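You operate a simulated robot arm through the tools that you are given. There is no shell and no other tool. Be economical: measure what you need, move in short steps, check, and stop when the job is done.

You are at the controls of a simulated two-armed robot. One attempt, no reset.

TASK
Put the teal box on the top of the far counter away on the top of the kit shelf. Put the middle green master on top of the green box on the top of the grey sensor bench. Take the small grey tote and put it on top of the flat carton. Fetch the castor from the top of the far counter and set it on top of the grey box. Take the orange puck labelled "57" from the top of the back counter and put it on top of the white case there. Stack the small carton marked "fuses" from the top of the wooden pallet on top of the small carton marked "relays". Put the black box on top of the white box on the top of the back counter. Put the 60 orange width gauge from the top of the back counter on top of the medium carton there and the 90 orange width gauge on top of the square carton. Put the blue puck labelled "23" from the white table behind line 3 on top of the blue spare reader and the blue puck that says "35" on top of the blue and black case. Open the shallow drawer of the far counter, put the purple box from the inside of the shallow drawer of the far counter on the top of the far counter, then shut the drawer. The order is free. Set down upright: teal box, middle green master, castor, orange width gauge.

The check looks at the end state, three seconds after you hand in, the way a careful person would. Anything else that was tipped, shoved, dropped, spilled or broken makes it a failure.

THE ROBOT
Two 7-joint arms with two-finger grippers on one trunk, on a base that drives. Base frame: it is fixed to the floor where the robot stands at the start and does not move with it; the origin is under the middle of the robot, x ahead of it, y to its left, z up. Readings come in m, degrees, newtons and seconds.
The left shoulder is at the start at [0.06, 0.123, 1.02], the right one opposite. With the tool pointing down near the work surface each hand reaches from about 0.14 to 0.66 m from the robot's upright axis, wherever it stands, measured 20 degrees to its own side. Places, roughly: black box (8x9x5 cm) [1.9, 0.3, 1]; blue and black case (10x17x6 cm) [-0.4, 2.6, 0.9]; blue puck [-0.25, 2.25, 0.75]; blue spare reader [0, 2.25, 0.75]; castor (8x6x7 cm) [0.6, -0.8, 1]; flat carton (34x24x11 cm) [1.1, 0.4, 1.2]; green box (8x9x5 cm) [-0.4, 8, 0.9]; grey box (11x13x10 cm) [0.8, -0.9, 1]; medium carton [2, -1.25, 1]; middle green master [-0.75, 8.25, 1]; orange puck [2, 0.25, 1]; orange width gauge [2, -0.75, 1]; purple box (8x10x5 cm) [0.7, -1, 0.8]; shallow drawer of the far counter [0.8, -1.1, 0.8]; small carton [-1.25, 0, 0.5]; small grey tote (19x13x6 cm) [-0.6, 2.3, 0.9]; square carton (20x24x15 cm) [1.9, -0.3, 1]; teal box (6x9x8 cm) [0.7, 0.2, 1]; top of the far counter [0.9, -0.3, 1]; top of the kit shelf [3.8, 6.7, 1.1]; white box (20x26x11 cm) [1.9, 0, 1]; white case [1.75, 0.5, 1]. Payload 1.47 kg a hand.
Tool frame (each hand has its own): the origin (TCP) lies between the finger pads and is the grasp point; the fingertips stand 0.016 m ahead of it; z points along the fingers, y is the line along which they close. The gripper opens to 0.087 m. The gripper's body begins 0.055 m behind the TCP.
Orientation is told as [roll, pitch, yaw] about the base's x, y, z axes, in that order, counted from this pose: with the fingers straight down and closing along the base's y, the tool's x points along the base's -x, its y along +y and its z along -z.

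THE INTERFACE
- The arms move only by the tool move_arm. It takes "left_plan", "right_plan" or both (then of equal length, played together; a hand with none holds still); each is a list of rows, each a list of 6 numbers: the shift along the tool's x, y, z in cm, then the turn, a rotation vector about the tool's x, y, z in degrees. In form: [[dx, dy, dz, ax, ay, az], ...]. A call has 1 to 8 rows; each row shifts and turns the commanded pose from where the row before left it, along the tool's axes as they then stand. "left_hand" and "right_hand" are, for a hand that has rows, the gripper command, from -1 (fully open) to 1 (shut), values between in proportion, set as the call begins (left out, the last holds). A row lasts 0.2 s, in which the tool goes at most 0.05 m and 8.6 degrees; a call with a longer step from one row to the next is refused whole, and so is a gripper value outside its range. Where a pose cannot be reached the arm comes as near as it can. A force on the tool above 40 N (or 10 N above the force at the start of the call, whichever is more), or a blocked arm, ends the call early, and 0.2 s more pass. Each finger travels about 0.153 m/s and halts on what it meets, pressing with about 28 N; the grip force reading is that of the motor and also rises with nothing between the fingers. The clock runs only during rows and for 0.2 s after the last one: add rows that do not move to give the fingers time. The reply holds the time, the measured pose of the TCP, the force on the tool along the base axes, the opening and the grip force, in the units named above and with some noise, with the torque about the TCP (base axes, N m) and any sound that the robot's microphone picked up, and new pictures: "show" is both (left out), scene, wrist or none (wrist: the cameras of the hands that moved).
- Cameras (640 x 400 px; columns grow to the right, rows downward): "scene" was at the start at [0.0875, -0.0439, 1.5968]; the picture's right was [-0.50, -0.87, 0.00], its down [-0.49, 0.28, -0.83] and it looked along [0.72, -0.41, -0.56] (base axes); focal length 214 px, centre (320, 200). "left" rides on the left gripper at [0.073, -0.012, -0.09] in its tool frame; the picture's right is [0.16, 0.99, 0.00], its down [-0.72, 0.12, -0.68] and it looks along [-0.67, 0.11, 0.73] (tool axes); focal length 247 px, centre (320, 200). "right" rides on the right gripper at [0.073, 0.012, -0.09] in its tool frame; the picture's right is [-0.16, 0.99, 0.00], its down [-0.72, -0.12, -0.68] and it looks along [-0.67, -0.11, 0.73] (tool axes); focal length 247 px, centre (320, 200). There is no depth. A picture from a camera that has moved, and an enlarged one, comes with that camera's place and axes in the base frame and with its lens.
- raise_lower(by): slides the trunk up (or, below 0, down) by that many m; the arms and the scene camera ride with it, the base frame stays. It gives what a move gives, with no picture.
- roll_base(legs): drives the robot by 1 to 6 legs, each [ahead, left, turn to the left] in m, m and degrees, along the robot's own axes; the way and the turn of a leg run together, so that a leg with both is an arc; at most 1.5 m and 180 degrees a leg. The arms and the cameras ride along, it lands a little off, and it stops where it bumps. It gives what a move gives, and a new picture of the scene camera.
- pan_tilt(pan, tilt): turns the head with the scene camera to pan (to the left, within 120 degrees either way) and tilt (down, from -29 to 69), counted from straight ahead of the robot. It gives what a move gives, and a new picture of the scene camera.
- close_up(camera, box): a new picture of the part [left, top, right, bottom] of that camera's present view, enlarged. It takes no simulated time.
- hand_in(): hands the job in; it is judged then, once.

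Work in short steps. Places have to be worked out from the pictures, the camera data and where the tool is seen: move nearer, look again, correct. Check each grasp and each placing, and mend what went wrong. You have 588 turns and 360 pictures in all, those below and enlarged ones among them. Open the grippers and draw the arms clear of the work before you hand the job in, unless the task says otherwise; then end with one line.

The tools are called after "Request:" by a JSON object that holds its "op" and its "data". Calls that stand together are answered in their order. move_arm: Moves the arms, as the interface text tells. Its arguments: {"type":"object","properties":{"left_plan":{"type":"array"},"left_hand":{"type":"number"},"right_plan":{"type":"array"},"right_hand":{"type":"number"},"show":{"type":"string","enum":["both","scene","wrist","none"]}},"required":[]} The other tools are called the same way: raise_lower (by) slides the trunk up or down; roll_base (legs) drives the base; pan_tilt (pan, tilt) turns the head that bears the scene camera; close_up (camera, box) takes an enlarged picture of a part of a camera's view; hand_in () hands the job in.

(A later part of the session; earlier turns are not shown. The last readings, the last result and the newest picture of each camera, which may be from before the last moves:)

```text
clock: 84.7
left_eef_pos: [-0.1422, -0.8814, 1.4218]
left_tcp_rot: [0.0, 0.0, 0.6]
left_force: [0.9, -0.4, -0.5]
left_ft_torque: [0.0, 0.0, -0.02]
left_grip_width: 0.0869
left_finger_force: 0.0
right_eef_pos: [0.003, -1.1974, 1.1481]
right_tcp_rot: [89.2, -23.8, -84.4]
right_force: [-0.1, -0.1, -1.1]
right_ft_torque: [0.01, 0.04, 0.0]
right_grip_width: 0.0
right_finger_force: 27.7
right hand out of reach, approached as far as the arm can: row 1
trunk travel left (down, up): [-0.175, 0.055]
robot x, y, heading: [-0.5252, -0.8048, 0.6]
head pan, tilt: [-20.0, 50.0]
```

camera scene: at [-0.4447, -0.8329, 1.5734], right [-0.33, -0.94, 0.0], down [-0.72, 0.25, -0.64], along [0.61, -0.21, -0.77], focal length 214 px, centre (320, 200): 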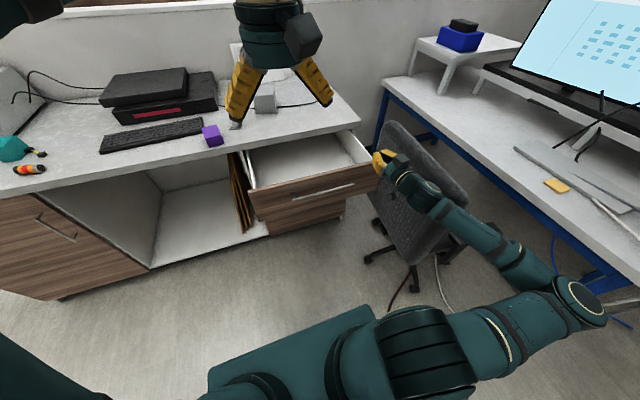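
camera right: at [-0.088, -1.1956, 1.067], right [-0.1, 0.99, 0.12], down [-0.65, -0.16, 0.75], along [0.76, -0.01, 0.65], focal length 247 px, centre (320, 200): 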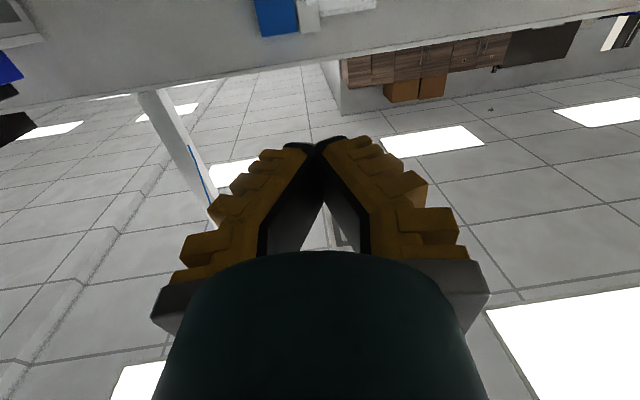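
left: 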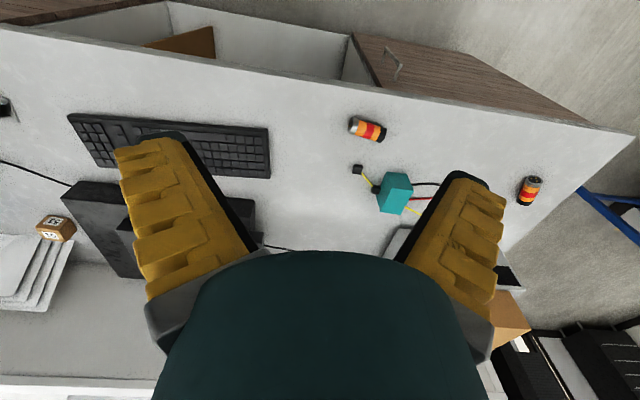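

Request:
{"op": "move_arm", "data": {"right_plan": [[0, 0, 0, 0, 0, 8.5], [0, 0, 0, 0, 0, 8.5], [0, 0, 0, 0, 0, 6], [4, -2, 1.5, 0, 0, 0], [4, -2, 1.5, 0, 0, 0], [3, -3.5, 1, 0, 0, 0], [2.5, -4, 0, 0, 0, 0], [0, -4.5, 0, 0, 0, 0]], "show": "none"}}

Request:
{"op": "move_arm", "data": {"right_plan": [[0, -4.5, 0, 0, 0, 0], [0, -4.5, 0, 0, 0, 0], [0, -3.5, 0, 0, 0, 0]], "show": "both"}}

```text
clock: 86.5
left_eef_pos: [-0.1421, -0.8818, 1.4197]
left_tcp_rot: [-0.1, -0.1, 0.7]
left_force: [-0.4, 0.4, -0.2]
left_ft_torque: [-0.02, -0.04, -0.02]
left_grip_width: 0.0871
left_finger_force: 0.1
right_eef_pos: [0.0283, -1.1469, 1.1628]
right_tcp_rot: [88.5, -0.9, -84.2]
right_force: [-0.8, -0.3, -0.5]
right_ft_torque: [0.0, -0.01, 0.04]
right_grip_width: 0.0
right_finger_force: 27.9
right hand out of reach, approached as far as the arm can: row 4, 5, 6, 7, 8
trunk travel left (down, up): [-0.175, 0.055]
robot x, y, heading: [-0.5289, -0.8067, 0.5]
head pan, tilt: [-20.0, 50.0]
```

```text
clock: 87.3
left_eef_pos: [-0.1413, -0.8822, 1.421]
left_tcp_rot: [0.1, 0.1, 0.7]
left_force: [-0.2, -0.2, 0.7]
left_ft_torque: [0.02, -0.01, -0.03]
left_grip_width: 0.0873
left_finger_force: 0.0
right_eef_pos: [0.0256, -1.2002, 1.138]
right_tcp_rot: [88.5, -1.0, -84.1]
right_force: [0.2, 0.4, 0.3]
right_ft_torque: [-0.02, -0.04, -0.01]
right_grip_width: 0.0001
right_finger_force: 28.2
right hand out of reach, approached as far as the arm can: row 1, 2, 3
trunk travel left (down, up): [-0.175, 0.055]
robot x, y, heading: [-0.5286, -0.813, 0.6]
head pan, tilt: [-20.0, 50.0]
camera scene: at [-0.445, -0.8329, 1.5735], right [-0.33, -0.94, 0.0], down [-0.72, 0.25, -0.64], along [0.61, -0.21, -0.77], focal length 214 px, centre (320, 200)
camera right: at [-0.0695, -1.1372, 1.1502], right [0.04, -0.14, 0.99], down [-0.61, -0.79, -0.09], along [0.79, -0.6, -0.12], focal length 247 px, centre (320, 200)
```

scene: 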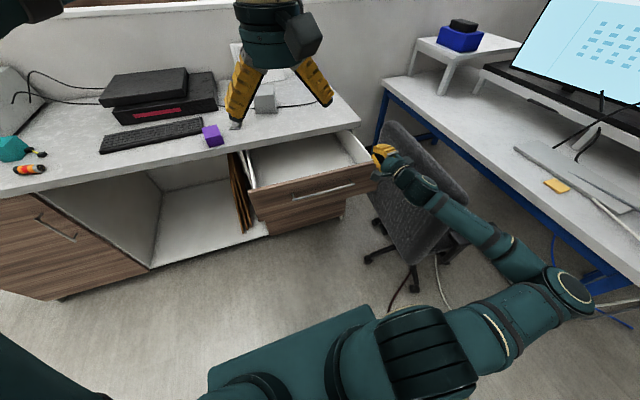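
right: 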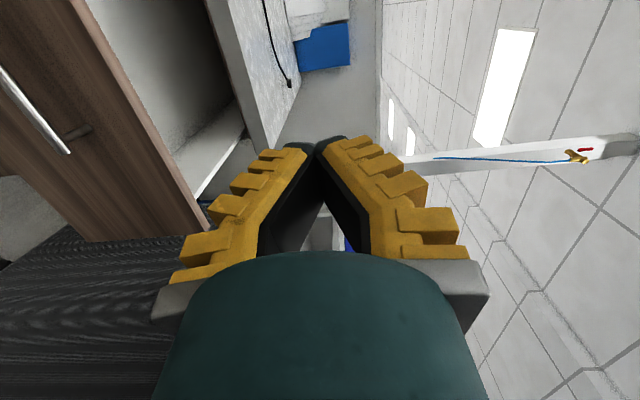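

Back off 0.1 m, then take the hand up/forward first and come left and down as in the earlier success.

Request:
{"op": "roll_base", "data": {"legs": [[-0.1, 0, 0]]}}

Request:
{"op": "move_arm", "data": {"right_plan": [[1, 2, 4, 0, 0, 0], [1, 4, 2, 0, 0, 0], [3, 3, 1, 0, 0, 0], [4.5, 0, 0, 0, 0, 0], [4.5, 0, 0, 0, 0, 0], [2, -4, 0, 0, 0, 0], [0, -4.5, 0, 0, 0, 0], [0, -4.5, 0, 0, 0, 0]], "show": "none"}}

```text
clock: 88.5
left_eef_pos: [-0.2421, -0.8811, 1.4207]
left_tcp_rot: [0.1, -0.1, 0.8]
left_force: [-0.5, 0.3, 0.7]
left_ft_torque: [0.0, -0.05, 0.0]
left_grip_width: 0.0868
left_finger_force: 0.0
right_eef_pos: [-0.0735, -1.1996, 1.1379]
right_tcp_rot: [88.5, -0.9, -84.2]
right_force: [-0.8, 0.3, 0.1]
right_ft_torque: [0.01, 0.01, -0.03]
right_grip_width: 0.0
right_finger_force: 27.7
trunk travel left (down, up): [-0.175, 0.055]
robot x, y, heading: [-0.6319, -0.8092, 0.5]
head pan, tilt: [-20.0, 50.0]
camera scene: at [-0.5458, -0.8336, 1.5735], right [-0.33, -0.94, 0.0], down [-0.72, 0.25, -0.64], along [0.61, -0.21, -0.77], focal length 214 px, centre (320, 200)
```

scene: 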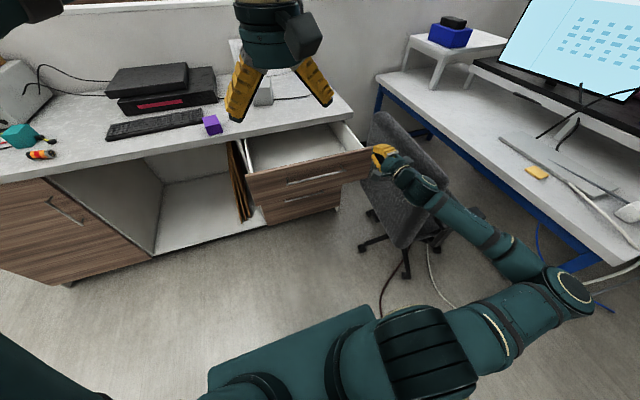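

```text
clock: 90.3
left_eef_pos: [-0.2422, -0.8844, 1.4207]
left_tcp_rot: [0.0, 0.0, 0.8]
left_force: [-0.5, -0.1, -0.3]
left_ft_torque: [-0.01, 0.0, 0.03]
left_grip_width: 0.0866
left_finger_force: 0.0
right_eef_pos: [-0.0253, -1.0763, 1.1845]
right_tcp_rot: [87.4, -0.8, -83.6]
right_force: [-0.1, 0.7, 0.0]
right_ft_torque: [0.02, -0.01, 0.01]
right_grip_width: 0.0001
right_finger_force: 28.0
right hand out of reach, approached as far as the arm can: row 6, 7, 8
trunk travel left (down, up): [-0.175, 0.055]
robot x, y, heading: [-0.6266, -0.8109, 0.9]
head pan, tilt: [-20.0, 50.0]
```

That config is constrained. I'll instead push with the left fist, pitched −30°, and meanwhile raise the right hand out of the way.

Request:
{"op": "move_arm", "data": {"left_plan": [[0, 0, 2, 0, -7.5, 0], [0, 0, 2, 0, -7.5, 0], [0, 0, 2, 0, -7.5, 0], [0, 0, 2, 0, -7.5, 0], [2.3, 0, 3.9, 0, 0, 0], [2.3, 0, 3.9, 0, 0, 0], [2.3, 0, 3.9, 0, 0, 0], [2.3, 0, 3.9, 0, 0, 0]], "left_hand": 1, "right_plan": [[0, 3, 0, 0, 0, -8.5], [0, 3, 0, 0, 0, -8.5], [0, 3, 0, 0, 0, -8.5], [0, 3, 0, 0, 0, -8.5], [0, 0, 0, 0, 0, -8.5], [0, 0, 0, 0, 0, -8.5], [0, 0, 0, 0, 0, -8.5], [0, 0, 0, 0, 0, -8.5]], "show": "none"}}

```text
clock: 92.1
left_eef_pos: [-0.2289, -0.883, 1.1622]
left_tcp_rot: [-0.1, -30.0, 0.8]
left_force: [0.9, -0.8, -0.2]
left_ft_torque: [0.0, 0.05, -0.01]
left_grip_width: 0.0
left_finger_force: 28.0
right_eef_pos: [-0.0234, -1.0485, 1.2997]
right_tcp_rot: [85.7, -69.0, -80.1]
right_force: [-0.3, 0.4, 0.0]
right_ft_torque: [-0.01, 0.0, 0.01]
right_grip_width: 0.0
right_finger_force: 28.1
trunk travel left (down, up): [-0.175, 0.055]
robot x, y, heading: [-0.626, -0.8089, 0.7]
head pan, tilt: [-20.0, 50.0]
```

Request:
{"op": "move_arm", "data": {"left_plan": [[2.3, 0, 3.9, 0, 0, 0], [2.3, 0, 3.9, 0, 0, 0], [2.3, 0, 3.9, 0, 0, 0], [2.3, 0, 3.9, 0, 0, 0], [2.3, 0, 3.9, 0, 0, 0], [2.3, 0, 3.9, 0, 0, 0], [2, 0, 3.4, 0, 0, 0], [0, 0, 0, 0, 0, 0]], "right_plan": [[0, 0, 0, 0, 0, -8.5], [0, 0, 0, 0, 0, -8.5], [0, 0, 0, 0, 0, -4], [-3, 0, 0, 0, 8.5, 0], [-3, 0, 0, 0, 8.5, 0], [0, 0, 0, 0, 8.5, 0], [0, 0, 0, 0, 8.5, 0], [0, 0, 0, 0, 8.5, 0]], "show": "scene"}}

```text
clock: 93.9
left_eef_pos: [-0.2293, -0.8823, 0.8517]
left_tcp_rot: [-0.1, -30.0, 0.6]
left_force: [-0.1, 0.3, -0.8]
left_ft_torque: [0.02, -0.02, 0.03]
left_grip_width: 0.0
left_finger_force: 27.6
right_eef_pos: [-0.0184, -1.0475, 1.3606]
right_tcp_rot: [0.0, -45.8, 5.8]
right_force: [0.0, 1.5, 0.6]
right_ft_torque: [0.0, 0.03, -0.02]
right_grip_width: 0.0001
right_finger_force: 27.9
trunk travel left (down, up): [-0.175, 0.055]
robot x, y, heading: [-0.6302, -0.807, 0.8]
head pan, tilt: [-20.0, 50.0]
camera scene: at [-0.5449, -0.8335, 1.5735], right [-0.33, -0.94, 0.0], down [-0.72, 0.25, -0.64], along [0.61, -0.21, -0.77], focal length 214 px, centre (320, 200)
```

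scene: 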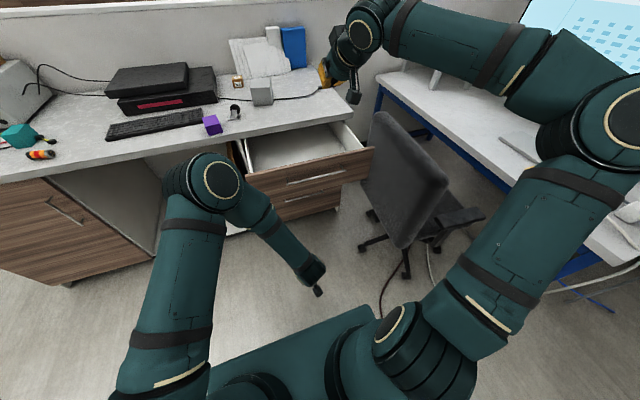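

Extend the left hand forward and to the right in front of the bar.

Request:
{"op": "move_arm", "data": {"left_plan": [[-3.7, -2, 2.1, 0, 0, 0], [-3.7, -2, 2.1, 0, 0, 0], [-3.7, -2, 2.1, 0, 0, 0], [-3.7, -2, 2.1, 0, 0, 0], [0, 0, 0, 0, 0, 0]], "right_plan": [[-3, 0, 0, 0, 8.5, 0], [-3, 0, 0, 0, 8.5, 0], [0, 0, 0, 0, 8.5, 0], [0, 0, 0, 0, 8.5, 0], [0, 0, 0, 0, 8.5, 0]], "show": "scene"}}

```text
clock: 95.1
left_eef_pos: [-0.0588, -0.9605, 0.8514]
left_tcp_rot: [-0.2, -30.0, 0.7]
left_force: [-0.2, 0.1, 0.0]
left_ft_torque: [0.02, 0.01, -0.04]
left_grip_width: 0.0002
left_finger_force: 27.8
right_eef_pos: [-0.0255, -1.1417, 1.372]
right_tcp_rot: [0.1, -23.4, 5.6]
right_force: [-0.3, 0.0, 0.8]
right_ft_torque: [-0.02, 0.03, -0.02]
right_grip_width: 0.0001
right_finger_force: 28.0
right hand out of reach, approached as far as the arm can: row 1, 2, 3, 4, 5
trunk travel left (down, up): [-0.175, 0.055]
robot x, y, heading: [-0.6287, -0.8115, 0.7]
head pan, tilt: [-20.0, 50.0]
camera scene: at [-0.5445, -0.8329, 1.5735], right [-0.33, -0.94, 0.0], down [-0.72, 0.25, -0.64], along [0.61, -0.21, -0.77], focal length 214 px, centre (320, 200)
```

scene: 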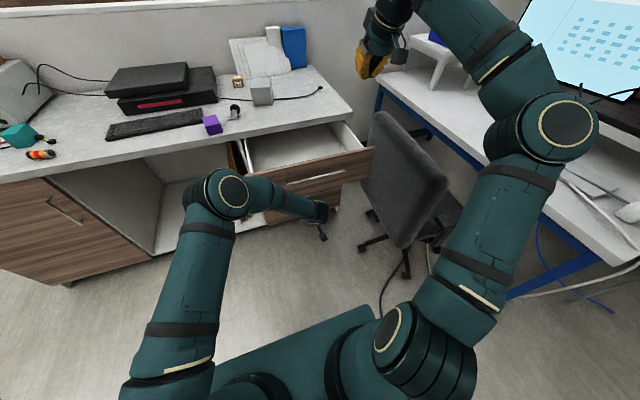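

The left elbow would strike the counter; better: stand left of the drawer and push with the right arm reaching out to its right. Raise the left hand, then drive left 0.28.

Request:
{"op": "move_arm", "data": {"left_plan": [[0, 2, -4, 0, 0, 0], [-2.2, 2, -3.8, 0, 0, 0], [-2.2, 2, -3.8, 0, 0, 0], [-2.2, 0, -3.8, 0, 0, 0], [-2.2, 0, -3.8, 0, 0, 0], [-2.2, 0, -3.8, 0, 0, 0], [-2.2, 0, -3.8, 0, 7.5, 0], [-2.2, 0, -3.8, 0, 7.5, 0]], "show": "none"}}

Request:
{"op": "move_arm", "data": {"left_plan": [[0, 0, -4.5, 0, 7.5, 0], [0, 0, -4.5, 0, 7.5, 0], [0, 0, -4.5, 0, 0, 0], [0, 0, -4.5, 0, 0, 0]], "left_hand": -1, "show": "none"}}

Request:
{"op": "roll_base", "data": {"legs": [[0.1, 0.29, 0]]}}

```text
clock: 96.9
left_eef_pos: [-0.0763, -0.8988, 1.1939]
left_tcp_rot: [-0.1, -14.9, 0.7]
left_force: [-0.3, 0.1, 0.4]
left_ft_torque: [0.03, -0.03, 0.04]
left_grip_width: 0.0
left_finger_force: 28.0
right_eef_pos: [-0.0244, -1.141, 1.3721]
right_tcp_rot: [0.1, -23.4, 5.5]
right_force: [0.7, -0.3, 0.4]
right_ft_torque: [-0.02, -0.01, -0.01]
right_grip_width: 0.0001
right_finger_force: 27.6
trunk travel left (down, up): [-0.175, 0.055]
robot x, y, heading: [-0.6308, -0.8103, 0.7]
head pan, tilt: [-20.0, 50.0]
```

```text
clock: 97.9
left_eef_pos: [-0.092, -0.9001, 1.3725]
left_tcp_rot: [0.0, 0.1, 0.6]
left_force: [0.4, 0.0, 1.1]
left_ft_torque: [-0.01, 0.01, -0.01]
left_grip_width: 0.087
left_finger_force: 0.1
right_eef_pos: [-0.0242, -1.1429, 1.3735]
right_tcp_rot: [0.2, -23.3, 5.5]
right_force: [-0.4, 0.4, 0.4]
right_ft_torque: [-0.01, -0.01, 0.03]
right_grip_width: 0.0001
right_finger_force: 28.1
trunk travel left (down, up): [-0.175, 0.055]
robot x, y, heading: [-0.6263, -0.8094, 0.4]
head pan, tilt: [-20.0, 50.0]
```

```text
clock: 101.0
left_eef_pos: [0.0039, -0.6094, 1.3717]
left_tcp_rot: [0.1, 0.0, 0.6]
left_force: [0.1, 0.0, 0.8]
left_ft_torque: [-0.04, 0.02, -0.01]
left_grip_width: 0.0872
left_finger_force: 0.0
right_eef_pos: [0.0709, -0.8505, 1.3728]
right_tcp_rot: [0.1, -23.4, 5.5]
right_force: [0.9, 0.6, -0.3]
right_ft_torque: [0.0, 0.0, 0.0]
right_grip_width: 0.0
right_finger_force: 27.6
trunk travel left (down, up): [-0.175, 0.055]
robot x, y, heading: [-0.5326, -0.5159, 0.6]
head pan, tilt: [-20.0, 50.0]
camera scene: at [-0.4479, -0.5422, 1.5735], right [-0.33, -0.94, 0.0], down [-0.72, 0.25, -0.64], along [0.61, -0.21, -0.77], focal length 214 px, centre (320, 200)
```

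scene: 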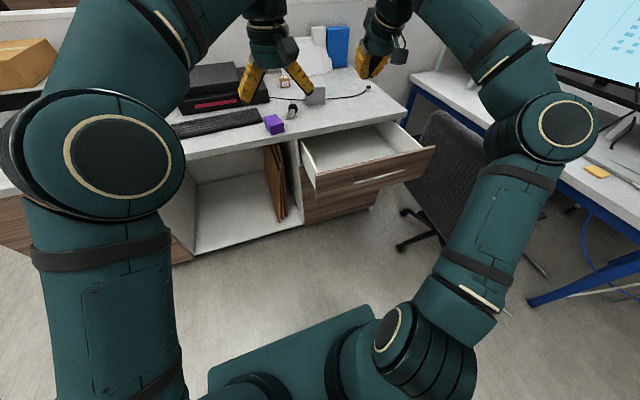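

Request:
{"op": "move_arm", "data": {"right_plan": [[2.85, -0.7, 3.45, 0, 0, 0], [2.85, -0.7, 3.45, 0, 0, 0], [2.85, -0.7, 3.45, 0, 0, 0], [2.85, -0.7, 3.45, 0, 0, 0], [2.85, -0.7, 3.45, 0, 0, 0], [2.85, -0.7, 3.45, 0, 0, 0], [2.85, -0.7, 3.45, 0, 0, 0], [2.85, -0.7, 3.45, 0, 0, 0]], "show": "scene"}}

```text
clock: 102.8
left_eef_pos: [0.0046, -0.6097, 1.3717]
left_tcp_rot: [0.0, 0.0, 0.6]
left_force: [1.2, -0.1, 0.3]
left_ft_torque: [-0.01, 0.02, -0.03]
left_grip_width: 0.0871
left_finger_force: 0.1
right_eef_pos: [-0.0242, -0.9147, 1.0285]
right_tcp_rot: [0.2, -23.5, 5.5]
right_force: [0.8, 0.3, 0.8]
right_ft_torque: [0.02, 0.02, 0.03]
right_grip_width: 0.0
right_finger_force: 28.0
trunk travel left (down, up): [-0.175, 0.055]
robot x, y, heading: [-0.5316, -0.5163, 0.6]
head pan, tilt: [-20.0, 50.0]
camera scene: at [-0.4479, -0.5435, 1.5734], right [-0.33, -0.94, 0.0], down [-0.72, 0.25, -0.64], along [0.61, -0.21, -0.77], focal length 214 px, centre (320, 200)
```

scene: 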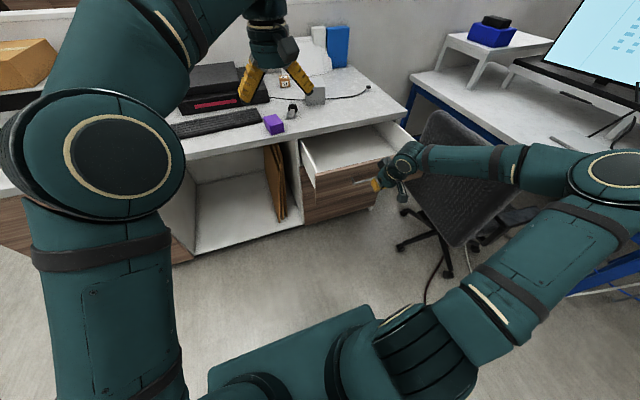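

Judging by its apparent size the elbow is high, so lowering is safe. Continue down to bar height.

Request:
{"op": "move_arm", "data": {"right_plan": [[1.75, -0.7, 4, 0, 0, 0], [1.75, -0.7, 4, 0, 0, 0], [1.75, -0.7, 4, 0, 0, 0], [1.7, -0.7, 3.9, 0, 0, 0]], "show": "both"}}

```text
clock: 103.8
left_eef_pos: [0.0047, -0.6112, 1.3726]
left_tcp_rot: [0.0, 0.0, 0.6]
left_force: [0.5, 0.4, 0.3]
left_ft_torque: [0.0, 0.0, -0.01]
left_grip_width: 0.0871
left_finger_force: 0.0
right_eef_pos: [-0.0215, -0.9434, 0.8534]
right_tcp_rot: [0.2, -23.4, 5.5]
right_force: [-0.5, -0.5, 0.1]
right_ft_torque: [0.04, 0.01, 0.0]
right_grip_width: 0.0
right_finger_force: 28.0
trunk travel left (down, up): [-0.175, 0.055]
robot x, y, heading: [-0.5362, -0.5178, 0.7]
head pan, tilt: [-20.0, 50.0]
camera scene: at [-0.4478, -0.5431, 1.5734], right [-0.33, -0.94, 0.0], down [-0.72, 0.25, -0.64], along [0.61, -0.21, -0.77], focal length 214 px, centre (320, 200)
camera right: at [-0.124, -0.943, 0.9069], right [0.05, 1.0, 0.07], down [0.4, -0.08, 0.91], along [0.91, -0.02, -0.41], focal length 247 px, centre (320, 200)
```

scene: 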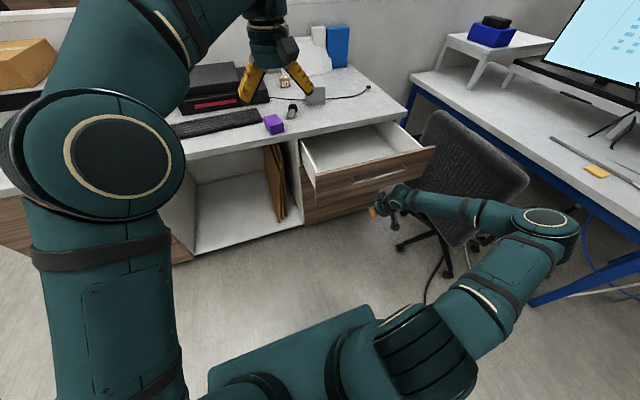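
right: 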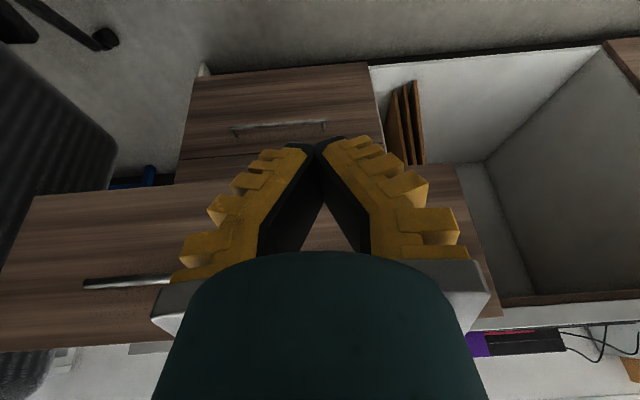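

Hand is at bar height before the drawer. Shift 4 cm to the right to be surely on the bar, then drive forward to push.

Request:
{"op": "move_arm", "data": {"right_plan": [[0, -4, 0, 0, 0, 0]], "show": "none"}}

Request:
{"op": "roll_base", "data": {"legs": [[0.3, 0, 0]]}}

```text
clock: 104.2
left_eef_pos: [0.004, -0.6104, 1.3714]
left_tcp_rot: [-0.1, 0.1, 0.6]
left_force: [0.5, -0.2, -0.4]
left_ft_torque: [0.01, 0.01, 0.0]
left_grip_width: 0.0869
left_finger_force: 0.0
right_eef_pos: [-0.0183, -0.9849, 0.8514]
right_tcp_rot: [0.1, -23.4, 5.4]
right_force: [-0.3, -0.6, 0.0]
right_ft_torque: [0.03, -0.03, 0.0]
right_grip_width: 0.0
right_finger_force: 27.8
trunk travel left (down, up): [-0.175, 0.055]
robot x, y, heading: [-0.5357, -0.5216, 0.7]
head pan, tilt: [-20.0, 50.0]
```

```text
clock: 106.3
left_eef_pos: [0.3061, -0.6074, 1.3712]
left_tcp_rot: [0.0, 0.0, 0.5]
left_force: [0.8, 1.3, 0.1]
left_ft_torque: [0.01, 0.06, 0.0]
left_grip_width: 0.0871
left_finger_force: 0.0
right_eef_pos: [0.2826, -0.9814, 0.8519]
right_tcp_rot: [0.1, -23.4, 5.3]
right_force: [1.5, -0.5, -0.2]
right_ft_torque: [0.01, 0.03, 0.0]
right_grip_width: 0.0
right_finger_force: 28.0
trunk travel left (down, up): [-0.175, 0.055]
robot x, y, heading: [-0.2331, -0.5137, 0.1]
head pan, tilt: [-20.0, 50.0]
camera scene: at [-0.1461, -0.5398, 1.5734], right [-0.33, -0.94, 0.0], down [-0.72, 0.26, -0.64], along [0.61, -0.21, -0.77], focal length 214 px, centre (320, 200)
```

scene: 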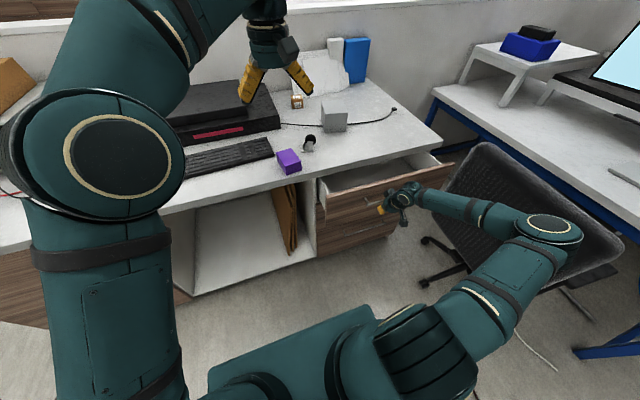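

Drawer is closing nicely. Push another 0.1 and check clearance to the chair.

Request:
{"op": "roll_base", "data": {"legs": [[0.11, 0, 0]]}}

```text
clock: 107.5
left_eef_pos: [0.4133, -0.6067, 1.3718]
left_tcp_rot: [0.0, 0.0, 0.5]
left_force: [0.9, 0.0, -0.1]
left_ft_torque: [-0.01, 0.02, -0.02]
left_grip_width: 0.0874
left_finger_force: 0.1
right_eef_pos: [0.3913, -0.9806, 0.8528]
right_tcp_rot: [0.2, -23.5, 5.4]
right_force: [0.2, 0.4, -0.3]
right_ft_torque: [0.0, 0.02, 0.04]
right_grip_width: 0.0001
right_finger_force: 27.5
trunk travel left (down, up): [-0.175, 0.055]
robot x, y, heading: [-0.1207, -0.5143, 0.4]
head pan, tilt: [-20.0, 50.0]
camera scene: at [-0.0387, -0.5386, 1.5734], right [-0.33, -0.94, 0.0], down [-0.72, 0.26, -0.64], along [0.61, -0.21, -0.77], focal length 214 px, centre (320, 200)
```

scene: 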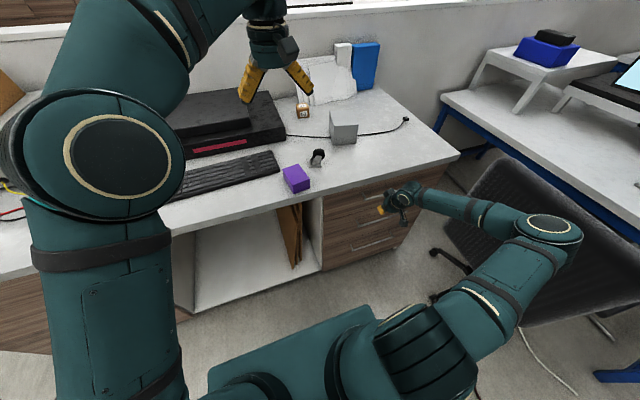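

Request:
{"op": "close_up", "data": {"camera": "scene", "box": [300, 130, 480, 243]}}

```text
3.54 times, centred on (390, 186) of scene
camera zoom: at [-0.0387, -0.5386, 1.5734], right [-0.33, -0.94, 0.0], down [-0.72, 0.26, -0.64], along [0.61, -0.21, -0.77], focal length 759 px, centre (72, 248)
```

zoom: 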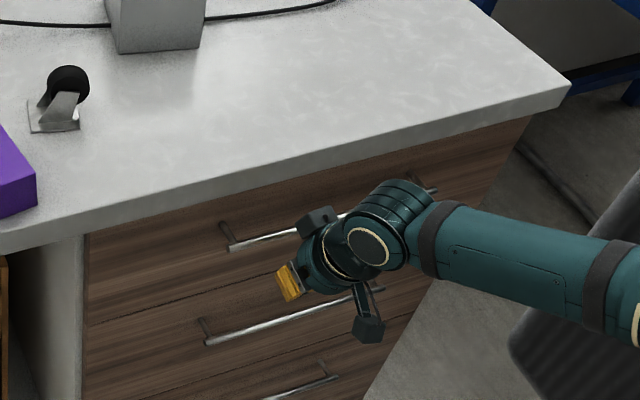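

Bar at x≈0.462: drawer is closed. Back off and raise the right hand, straightening it.

Request:
{"op": "roll_base", "data": {"legs": [[-0.15, 0, 0]]}}

Request:
{"op": "move_arm", "data": {"right_plan": [[-1.8, 1, -4.1, 0, 0, 0], [-1.8, 1, -4.1, 0, 0, 0], [-1.8, 1, -4.1, 0, 0, 0], [-1.8, 1, -4.1, 0, 0, 0], [-1.8, 0, -4.1, 0, 0, 0], [-1.8, 0, -4.1, 0, 0, 0], [-1.8, 0, -4.1, 0, 0, 0], [-1.8, 0, -4.1, 0, 0, 0]], "right_hand": -1, "show": "none"}}

Request:
{"op": "move_arm", "data": {"right_plan": [[0, 0, 0, 0, 8, 0], [0, 0, 0, 0, 8, 0], [0, 0, 0, 0, 7.4, 0], [0, 0, 0, 0, 0, 5]], "show": "none"}}

```text
clock: 108.8
left_eef_pos: [0.2609, -0.6067, 1.3725]
left_tcp_rot: [0.0, -0.1, 0.7]
left_force: [-1.2, 1.1, 0.4]
left_ft_torque: [0.02, -0.02, 0.01]
left_grip_width: 0.0871
left_finger_force: 0.0
right_eef_pos: [0.2413, -0.9801, 0.8543]
right_tcp_rot: [0.2, -23.5, 5.6]
right_force: [-0.1, 0.4, -0.1]
right_ft_torque: [0.01, 0.0, 0.0]
right_grip_width: 0.0
right_finger_force: 27.9
trunk travel left (down, up): [-0.175, 0.055]
robot x, y, heading: [-0.2738, -0.5143, 0.9]
head pan, tilt: [-20.0, 50.0]
camera scene: at [-0.1912, -0.54, 1.5735], right [-0.33, -0.94, 0.0], down [-0.72, 0.25, -0.64], along [0.61, -0.21, -0.77], focal length 214 px, centre (320, 200)
```

scene: 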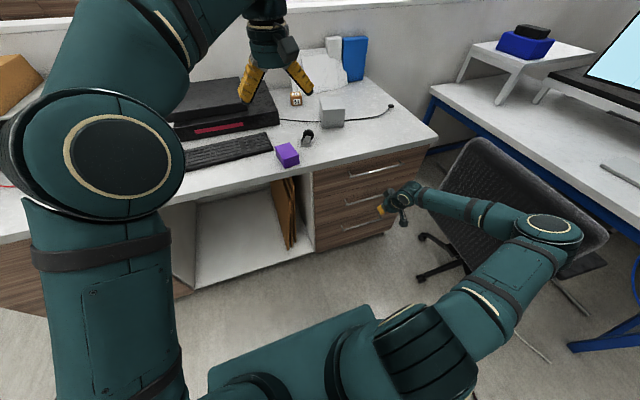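

```text
clock: 110.6
left_eef_pos: [0.2622, -0.6061, 1.372]
left_tcp_rot: [-0.2, 0.0, 0.7]
left_force: [-0.5, 0.0, 0.2]
left_ft_torque: [-0.03, 0.01, 0.01]
left_grip_width: 0.0871
left_finger_force: 0.0
right_eef_pos: [0.2417, -0.9384, 1.2141]
right_tcp_rot: [0.2, -23.5, 5.6]
right_force: [-0.6, 0.5, -0.6]
right_ft_torque: [0.02, 0.01, -0.01]
right_grip_width: 0.0871
right_finger_force: 0.0
trunk travel left (down, up): [-0.175, 0.055]
robot x, y, heading: [-0.275, -0.5179, 0.9]
head pan, tilt: [-20.0, 50.0]
```

```text
clock: 111.6
left_eef_pos: [0.2623, -0.6054, 1.3728]
left_tcp_rot: [0.0, -0.1, 0.7]
left_force: [-0.4, -0.2, -0.2]
left_ft_torque: [0.0, 0.01, 0.0]
left_grip_width: 0.0869
left_finger_force: 0.0
right_eef_pos: [0.2383, -0.9411, 1.2125]
right_tcp_rot: [0.2, 0.0, 0.7]
right_force: [-0.7, -0.7, 0.1]
right_ft_torque: [-0.03, 0.02, 0.06]
right_grip_width: 0.087
right_finger_force: 0.0
trunk travel left (down, up): [-0.175, 0.055]
robot x, y, heading: [-0.2741, -0.5111, 0.9]
head pan, tilt: [-20.0, 50.0]
```

Move the left hand aside, then drive up to the counter near castor and grey box.

Request:
{"op": "move_arm", "data": {"left_plan": [[2, 4, 0, 0, 0, 0], [2, 4, 0, 0, 0, 0], [2, 4, 0, 0, 0, 0], [2, 4, 0, 0, 0, 0], [2, 4, 0, 0, 0, 0], [2, 4, 0, 0, 0, 0]], "show": "none"}}

Request:
{"op": "roll_base", "data": {"legs": [[0.2, -0.16, -0.9], [0.18, 0, 0]]}}

Request:
{"op": "raise_lower", "data": {"by": 0.05}}

```text
clock: 113.0
left_eef_pos: [0.1371, -0.3649, 1.3736]
left_tcp_rot: [-0.1, 0.0, 0.8]
left_force: [-1.2, 1.3, -0.4]
left_ft_torque: [-0.01, -0.02, 0.0]
left_grip_width: 0.087
left_finger_force: 0.1
right_eef_pos: [0.2393, -0.9396, 1.2125]
right_tcp_rot: [0.1, -0.1, 0.8]
right_force: [0.7, -0.6, -0.3]
right_ft_torque: [-0.03, -0.01, 0.0]
right_grip_width: 0.0872
right_finger_force: 0.0
trunk travel left (down, up): [-0.175, 0.055]
robot x, y, heading: [-0.271, -0.5203, 0.9]
head pan, tilt: [-20.0, 50.0]
```

```text
clock: 116.2
left_eef_pos: [0.5209, -0.5319, 1.3728]
left_tcp_rot: [0.1, 0.0, 0.0]
left_force: [1.3, -0.6, -0.9]
left_ft_torque: [0.03, 0.03, -0.01]
left_grip_width: 0.087
left_finger_force: 0.1
right_eef_pos: [0.6145, -1.1075, 1.2117]
right_tcp_rot: [0.1, 0.0, 0.0]
right_force: [0.5, -0.1, 0.1]
right_ft_torque: [0.01, -0.01, 0.01]
right_grip_width: 0.0872
right_finger_force: 0.1
trunk travel left (down, up): [-0.175, 0.055]
robot x, y, heading: [0.1056, -0.6794, 0.1]
head pan, tilt: [-20.0, 50.0]
camera scene: at [0.1908, -0.7011, 1.5734], right [-0.34, -0.94, 0.0], down [-0.72, 0.26, -0.64], along [0.6, -0.22, -0.77], focal length 214 px, centre (320, 200)
```

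scene: 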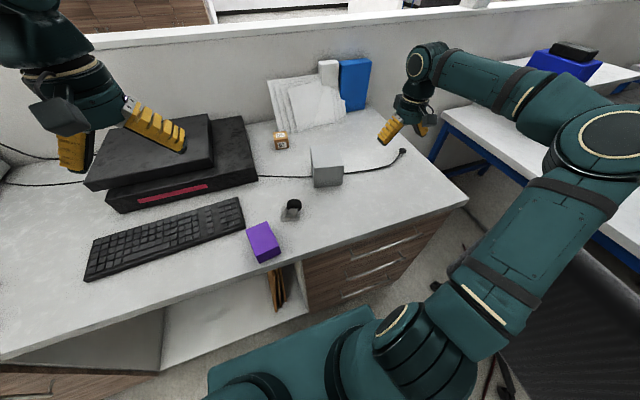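

```text
clock: 117.1
left_eef_pos: [0.5215, -0.5327, 1.4224]
left_tcp_rot: [0.1, 0.0, -0.1]
left_force: [1.1, -0.5, 0.2]
left_ft_torque: [-0.02, 0.0, 0.0]
left_grip_width: 0.0869
left_finger_force: 0.1
right_eef_pos: [0.614, -1.1072, 1.262]
right_tcp_rot: [0.0, 0.0, -0.1]
right_force: [0.3, 0.0, 0.3]
right_ft_torque: [-0.03, 0.01, -0.03]
right_grip_width: 0.0869
right_finger_force: 0.0
trunk travel left (down, up): [-0.225, 0.005]
robot x, y, heading: [0.1067, -0.6759, -0.2]
head pan, tilt: [-20.0, 50.0]
```

Bring the right hand to a viewing position before the castor.

Request:
{"op": "move_arm", "data": {"right_plan": [[1.2, 4.35, 1.4, 0, 0, 0], [1.2, 4.35, 1.4, 0, 0, 0], [1.2, 4.35, 1.4, 0, 0, 0], [1.2, 4.35, 1.4, 0, 0, 0], [1.2, 4.35, 1.4, 0, 0, 0], [1.2, 4.35, 1.4, 0, 0, 0], [1.2, 4.35, 1.4, 0, 0, 0], [1.2, 4.35, 1.4, 0, 0, 0]], "show": "wrist"}}

```text
clock: 118.9
left_eef_pos: [0.5198, -0.53, 1.4229]
left_tcp_rot: [0.0, -0.1, -0.1]
left_force: [-1.0, -0.3, 0.0]
left_ft_torque: [-0.02, -0.04, -0.04]
left_grip_width: 0.087
left_finger_force: 0.0
right_eef_pos: [0.5295, -0.8146, 1.1677]
right_tcp_rot: [0.1, -0.3, -0.3]
right_force: [-0.2, -0.1, -0.8]
right_ft_torque: [0.0, -0.04, 0.02]
right_grip_width: 0.0869
right_finger_force: 0.1
right hand out of reach, approached as far as the arm can: row 7, 8
trunk travel left (down, up): [-0.225, 0.005]
robot x, y, heading: [0.1047, -0.6744, -0.2]
head pan, tilt: [-20.0, 50.0]
camera right: at [0.4585, -0.803, 1.2567], right [0.16, 0.99, 0.0], down [0.72, -0.12, 0.68], along [0.67, -0.11, -0.73], focal length 247 px, centre (320, 200)
```

right: 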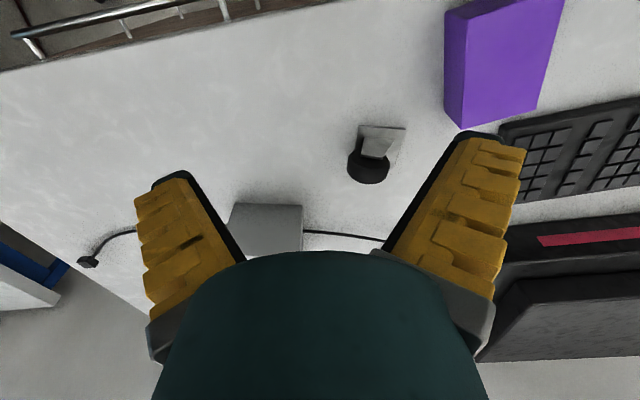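

Request:
{"op": "close_up", "data": {"camera": "right", "box": [220, 100, 460, 250]}}

Request:
{"op": "close_up", "data": {"camera": "scene", "box": [240, 120, 400, 220]}}

```text
2.67 times, centred on (340, 175) of right
camera zoom: at [0.4585, -0.803, 1.2567], right [0.16, 0.99, 0.0], down [0.72, -0.12, 0.68], along [0.67, -0.11, -0.73], focal length 659 px, centre (267, 267)
```

zoom: 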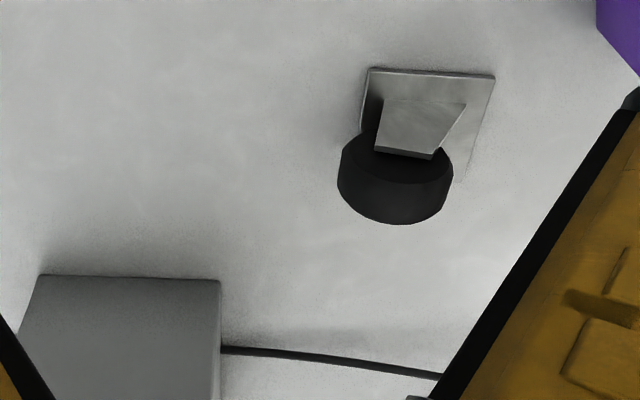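

```text
4.00 times, centred on (320, 170) of scene
camera zoom: at [0.1884, -0.6999, 1.6236], right [-0.34, -0.94, 0.0], down [-0.72, 0.26, -0.64], along [0.6, -0.22, -0.77], focal length 858 px, centre (320, 320)
```

zoom: 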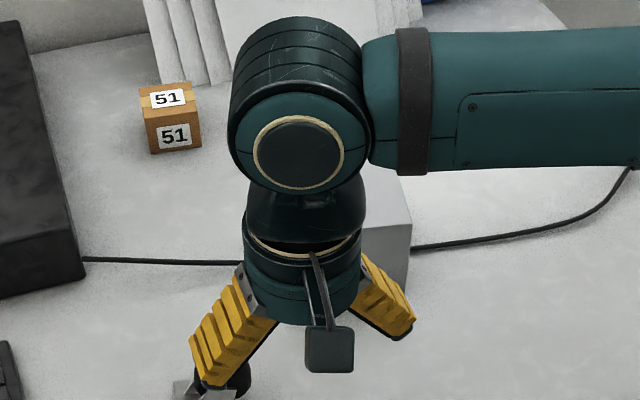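

The castor stands plate-down, fork and wheel up; wheel centre ≈(0.638,−0.773), yaw≈−9°. I'll grip the wheel rim along y. Shift the base left 8 cm for reach, then turn and move over.

Request:
{"op": "roll_base", "data": {"legs": [[0.03, 0.08, 0]]}}

Request:
{"op": "move_arm", "data": {"right_plan": [[-1, -2, 0, 0, 0, 8], [-2, -2, 1, 0, 0, 1]], "show": "wrist"}}

```text
clock: 120.3
left_eef_pos: [0.551, -0.4521, 1.423]
left_tcp_rot: [-0.2, 0.1, -0.1]
left_force: [-0.4, 0.0, 0.6]
left_ft_torque: [-0.04, 0.01, -0.04]
left_grip_width: 0.087
left_finger_force: 0.0
right_eef_pos: [0.5634, -0.7358, 1.1674]
right_tcp_rot: [0.2, -0.1, -0.4]
right_force: [-0.3, 0.0, 0.4]
right_ft_torque: [0.02, 0.01, 0.04]
right_grip_width: 0.0869
right_finger_force: 0.1
trunk travel left (down, up): [-0.225, 0.005]
robot x, y, heading: [0.1403, -0.5962, -0.0]
head pan, tilt: [-20.0, 50.0]
camera scene: at [0.2206, -0.6214, 1.6235], right [-0.34, -0.94, 0.0], down [-0.72, 0.26, -0.64], along [0.6, -0.22, -0.77], focal length 214 px, centre (320, 200)
```

scene: 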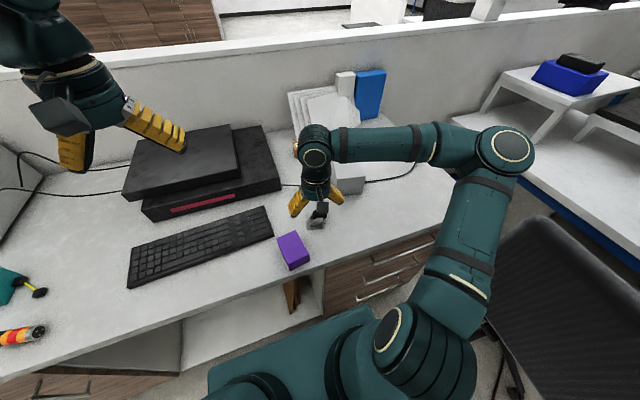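

```text
clock: 120.9
left_eef_pos: [0.5524, -0.4527, 1.4243]
left_tcp_rot: [0.0, 0.0, -0.1]
left_force: [0.5, -0.4, -0.3]
left_ft_torque: [-0.01, 0.03, 0.02]
left_grip_width: 0.0868
left_finger_force: 0.1
right_eef_pos: [0.5906, -0.7788, 1.1569]
right_tcp_rot: [0.3, -0.1, -9.6]
right_force: [0.3, -0.3, -0.7]
right_ft_torque: [-0.01, 0.0, -0.02]
right_grip_width: 0.0869
right_finger_force: 0.0
trunk travel left (down, up): [-0.225, 0.005]
robot x, y, heading: [0.1363, -0.5957, 0.0]
head pan, tilt: [-20.0, 50.0]
camera right: at [0.5217, -0.7569, 1.2461], right [0.32, 0.95, 0.0], down [0.69, -0.24, 0.68], along [0.65, -0.21, -0.73], focal length 247 px, centre (320, 200)
```

right: 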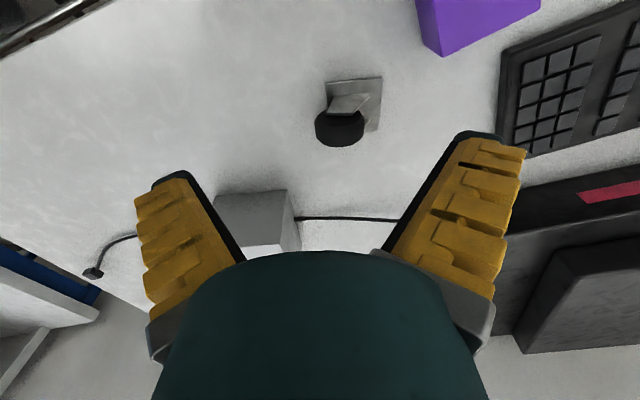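

Consistent: wheel centre (0.637,−0.772). Align and descend partway.

Request:
{"op": "move_arm", "data": {"right_plan": [[-2.3, 0.7, 2.5, 0, 0, 0], [-2.2, 0.7, 2.5, 0, 0, 0], [0, 0, 2.5, 0, 0, 0]], "show": "both"}}

```text
clock: 121.7
left_eef_pos: [0.5508, -0.4518, 1.4228]
left_tcp_rot: [-0.2, -0.1, -0.2]
left_force: [-0.6, 0.0, 0.3]
left_ft_torque: [-0.03, -0.01, -0.01]
left_grip_width: 0.087
left_finger_force: 0.0
right_eef_pos: [0.6348, -0.7717, 1.0831]
right_tcp_rot: [0.2, -0.1, -9.3]
right_force: [0.0, -0.4, -0.2]
right_ft_torque: [0.01, 0.01, -0.01]
right_grip_width: 0.0871
right_finger_force: 0.2
trunk travel left (down, up): [-0.225, 0.005]
robot x, y, heading: [0.1375, -0.5976, -0.3]
head pan, tilt: [-20.0, 50.0]
camera scene: at [0.219, -0.621, 1.6236], right [-0.34, -0.94, 0.0], down [-0.72, 0.26, -0.64], along [0.6, -0.22, -0.77], focal length 214 px, centre (320, 200)
camera right: at [0.5654, -0.7495, 1.1721], right [0.32, 0.95, 0.0], down [0.69, -0.23, 0.68], along [0.65, -0.21, -0.73], focal length 247 px, centre (320, 200)
```

scene: 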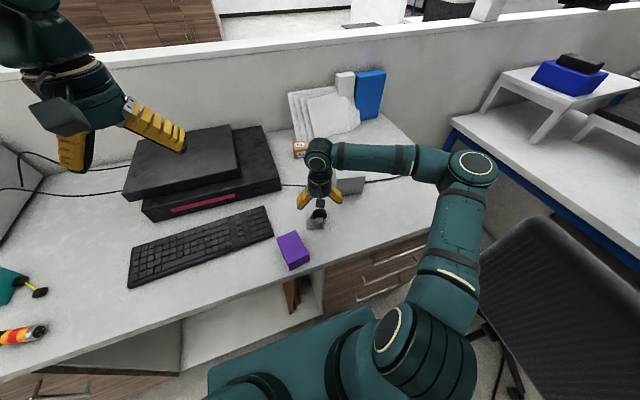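
right: 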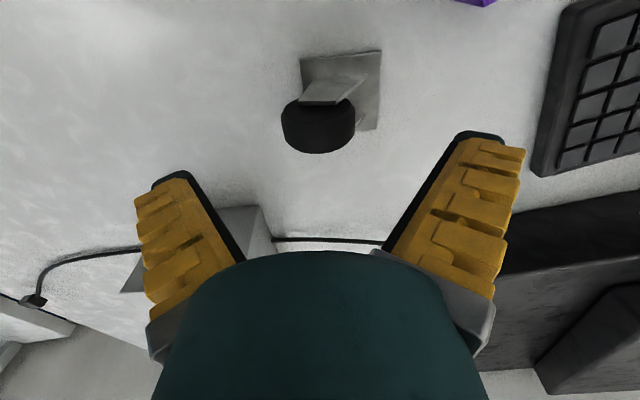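

Aligned. Descend to grip height and close.

Request:
{"op": "move_arm", "data": {"right_plan": [[-0.3, -0.2, 3.6, 0, 0, 0], [0, 0, 3.6, 0, 0, 0]], "show": "wrist"}}

Request:
{"op": "move_arm", "data": {"right_plan": [[0, 0, 0, 0, 0, 0], [0, 0, 0, 0, 0, 0], [0, 0, 0, 0, 0, 0]], "right_hand": 1, "show": "wrist"}}

```text
clock: 122.3
left_eef_pos: [0.5518, -0.4522, 1.4234]
left_tcp_rot: [0.1, -0.1, -0.1]
left_force: [-0.3, 0.2, -0.3]
left_ft_torque: [0.02, 0.01, -0.01]
left_grip_width: 0.0871
left_finger_force: 0.0
right_eef_pos: [0.6375, -0.7772, 1.0102]
right_tcp_rot: [0.2, -0.1, -9.4]
right_force: [-0.6, 0.4, 0.1]
right_ft_torque: [-0.01, -0.01, 0.0]
right_grip_width: 0.0871
right_finger_force: 0.0
trunk travel left (down, up): [-0.225, 0.005]
robot x, y, heading: [0.1377, -0.595, -0.1]
head pan, tilt: [-20.0, 50.0]
camera right: at [0.5687, -0.7536, 1.0995], right [0.32, 0.95, 0.0], down [0.69, -0.23, 0.68], along [0.65, -0.21, -0.73], focal length 247 px, centre (320, 200)
```

right: 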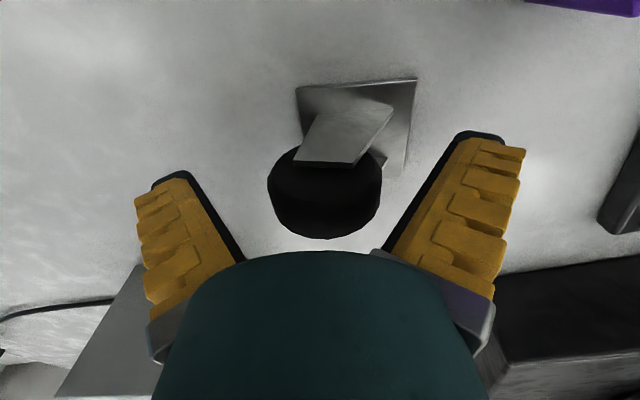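

```text
clock: 123.1
left_eef_pos: [0.55, -0.4524, 1.4232]
left_tcp_rot: [-0.1, -0.1, -0.1]
left_force: [-0.4, -0.4, -0.6]
left_ft_torque: [0.0, 0.03, -0.03]
left_grip_width: 0.0873
left_finger_force: 0.0
right_eef_pos: [0.6377, -0.7756, 1.0111]
right_tcp_rot: [0.3, -0.2, -9.4]
right_force: [3.2, 1.6, 11.5]
right_ft_torque: [0.71, 0.0, -0.21]
right_grip_width: 0.0491
right_finger_force: 28.1
trunk travel left (down, up): [-0.225, 0.005]
robot x, y, heading: [0.1379, -0.5972, -0.1]
head pan, tilt: [-20.0, 50.0]
camera right: at [0.5685, -0.7528, 1.1007], right [0.32, 0.95, 0.01], down [0.69, -0.24, 0.68], along [0.65, -0.21, -0.73], focal length 247 px, centre (320, 200)
```

right: 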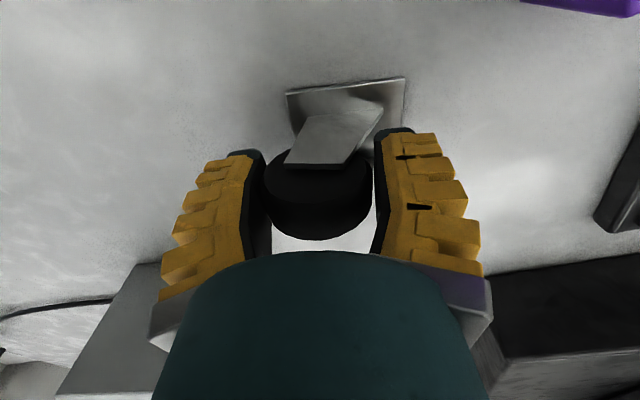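

Gripped. Lift a bit and check its attitude.

Request:
{"op": "move_arm", "data": {"right_plan": [[0, 0, -2, 0, 0, 0], [0, 0, -4, 0, 0, 0], [0, 0, -4, 0, 0, 0], [0, 0, -4, 0, 0, 0]], "show": "both"}}

```text
clock: 124.1
left_eef_pos: [0.5513, -0.4528, 1.4226]
left_tcp_rot: [0.1, -0.1, 0.0]
left_force: [0.3, -0.5, 0.4]
left_ft_torque: [0.0, -0.03, 0.02]
left_grip_width: 0.0873
left_finger_force: 0.1
right_eef_pos: [0.6389, -0.7812, 1.1517]
right_tcp_rot: [0.2, -0.1, -9.3]
right_force: [-0.1, -0.7, -2.6]
right_ft_torque: [0.0, 0.01, 0.01]
right_grip_width: 0.0452
right_finger_force: 28.5
right hand out of reach, approached as far as the arm can: row 4
trunk travel left (down, up): [-0.225, 0.005]
robot x, y, heading: [0.1368, -0.5928, -0.1]
head pan, tilt: [-20.0, 50.0]
camera scene: at [0.2199, -0.6221, 1.6235], right [-0.34, -0.94, 0.0], down [-0.72, 0.26, -0.64], along [0.6, -0.22, -0.77], focal length 214 px, centre (320, 200)
camera right: at [0.57, -0.759, 1.2407], right [0.32, 0.95, 0.0], down [0.69, -0.23, 0.68], along [0.65, -0.21, -0.73], focal length 247 px, centre (320, 200)
```

scene: 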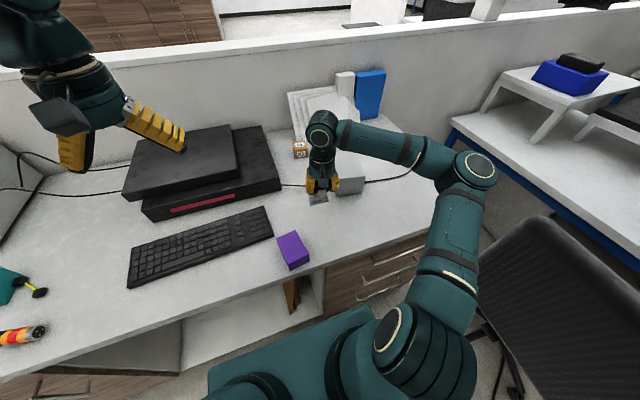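
right: 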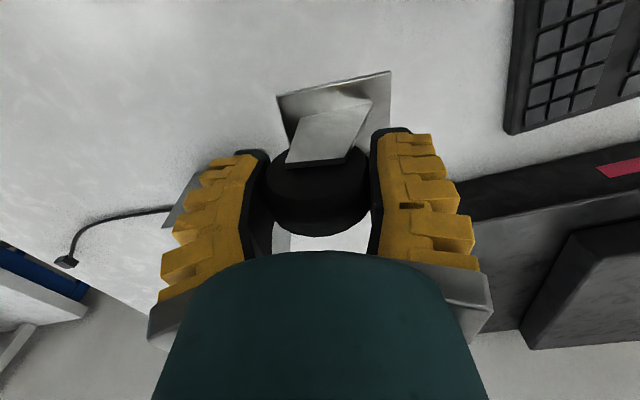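

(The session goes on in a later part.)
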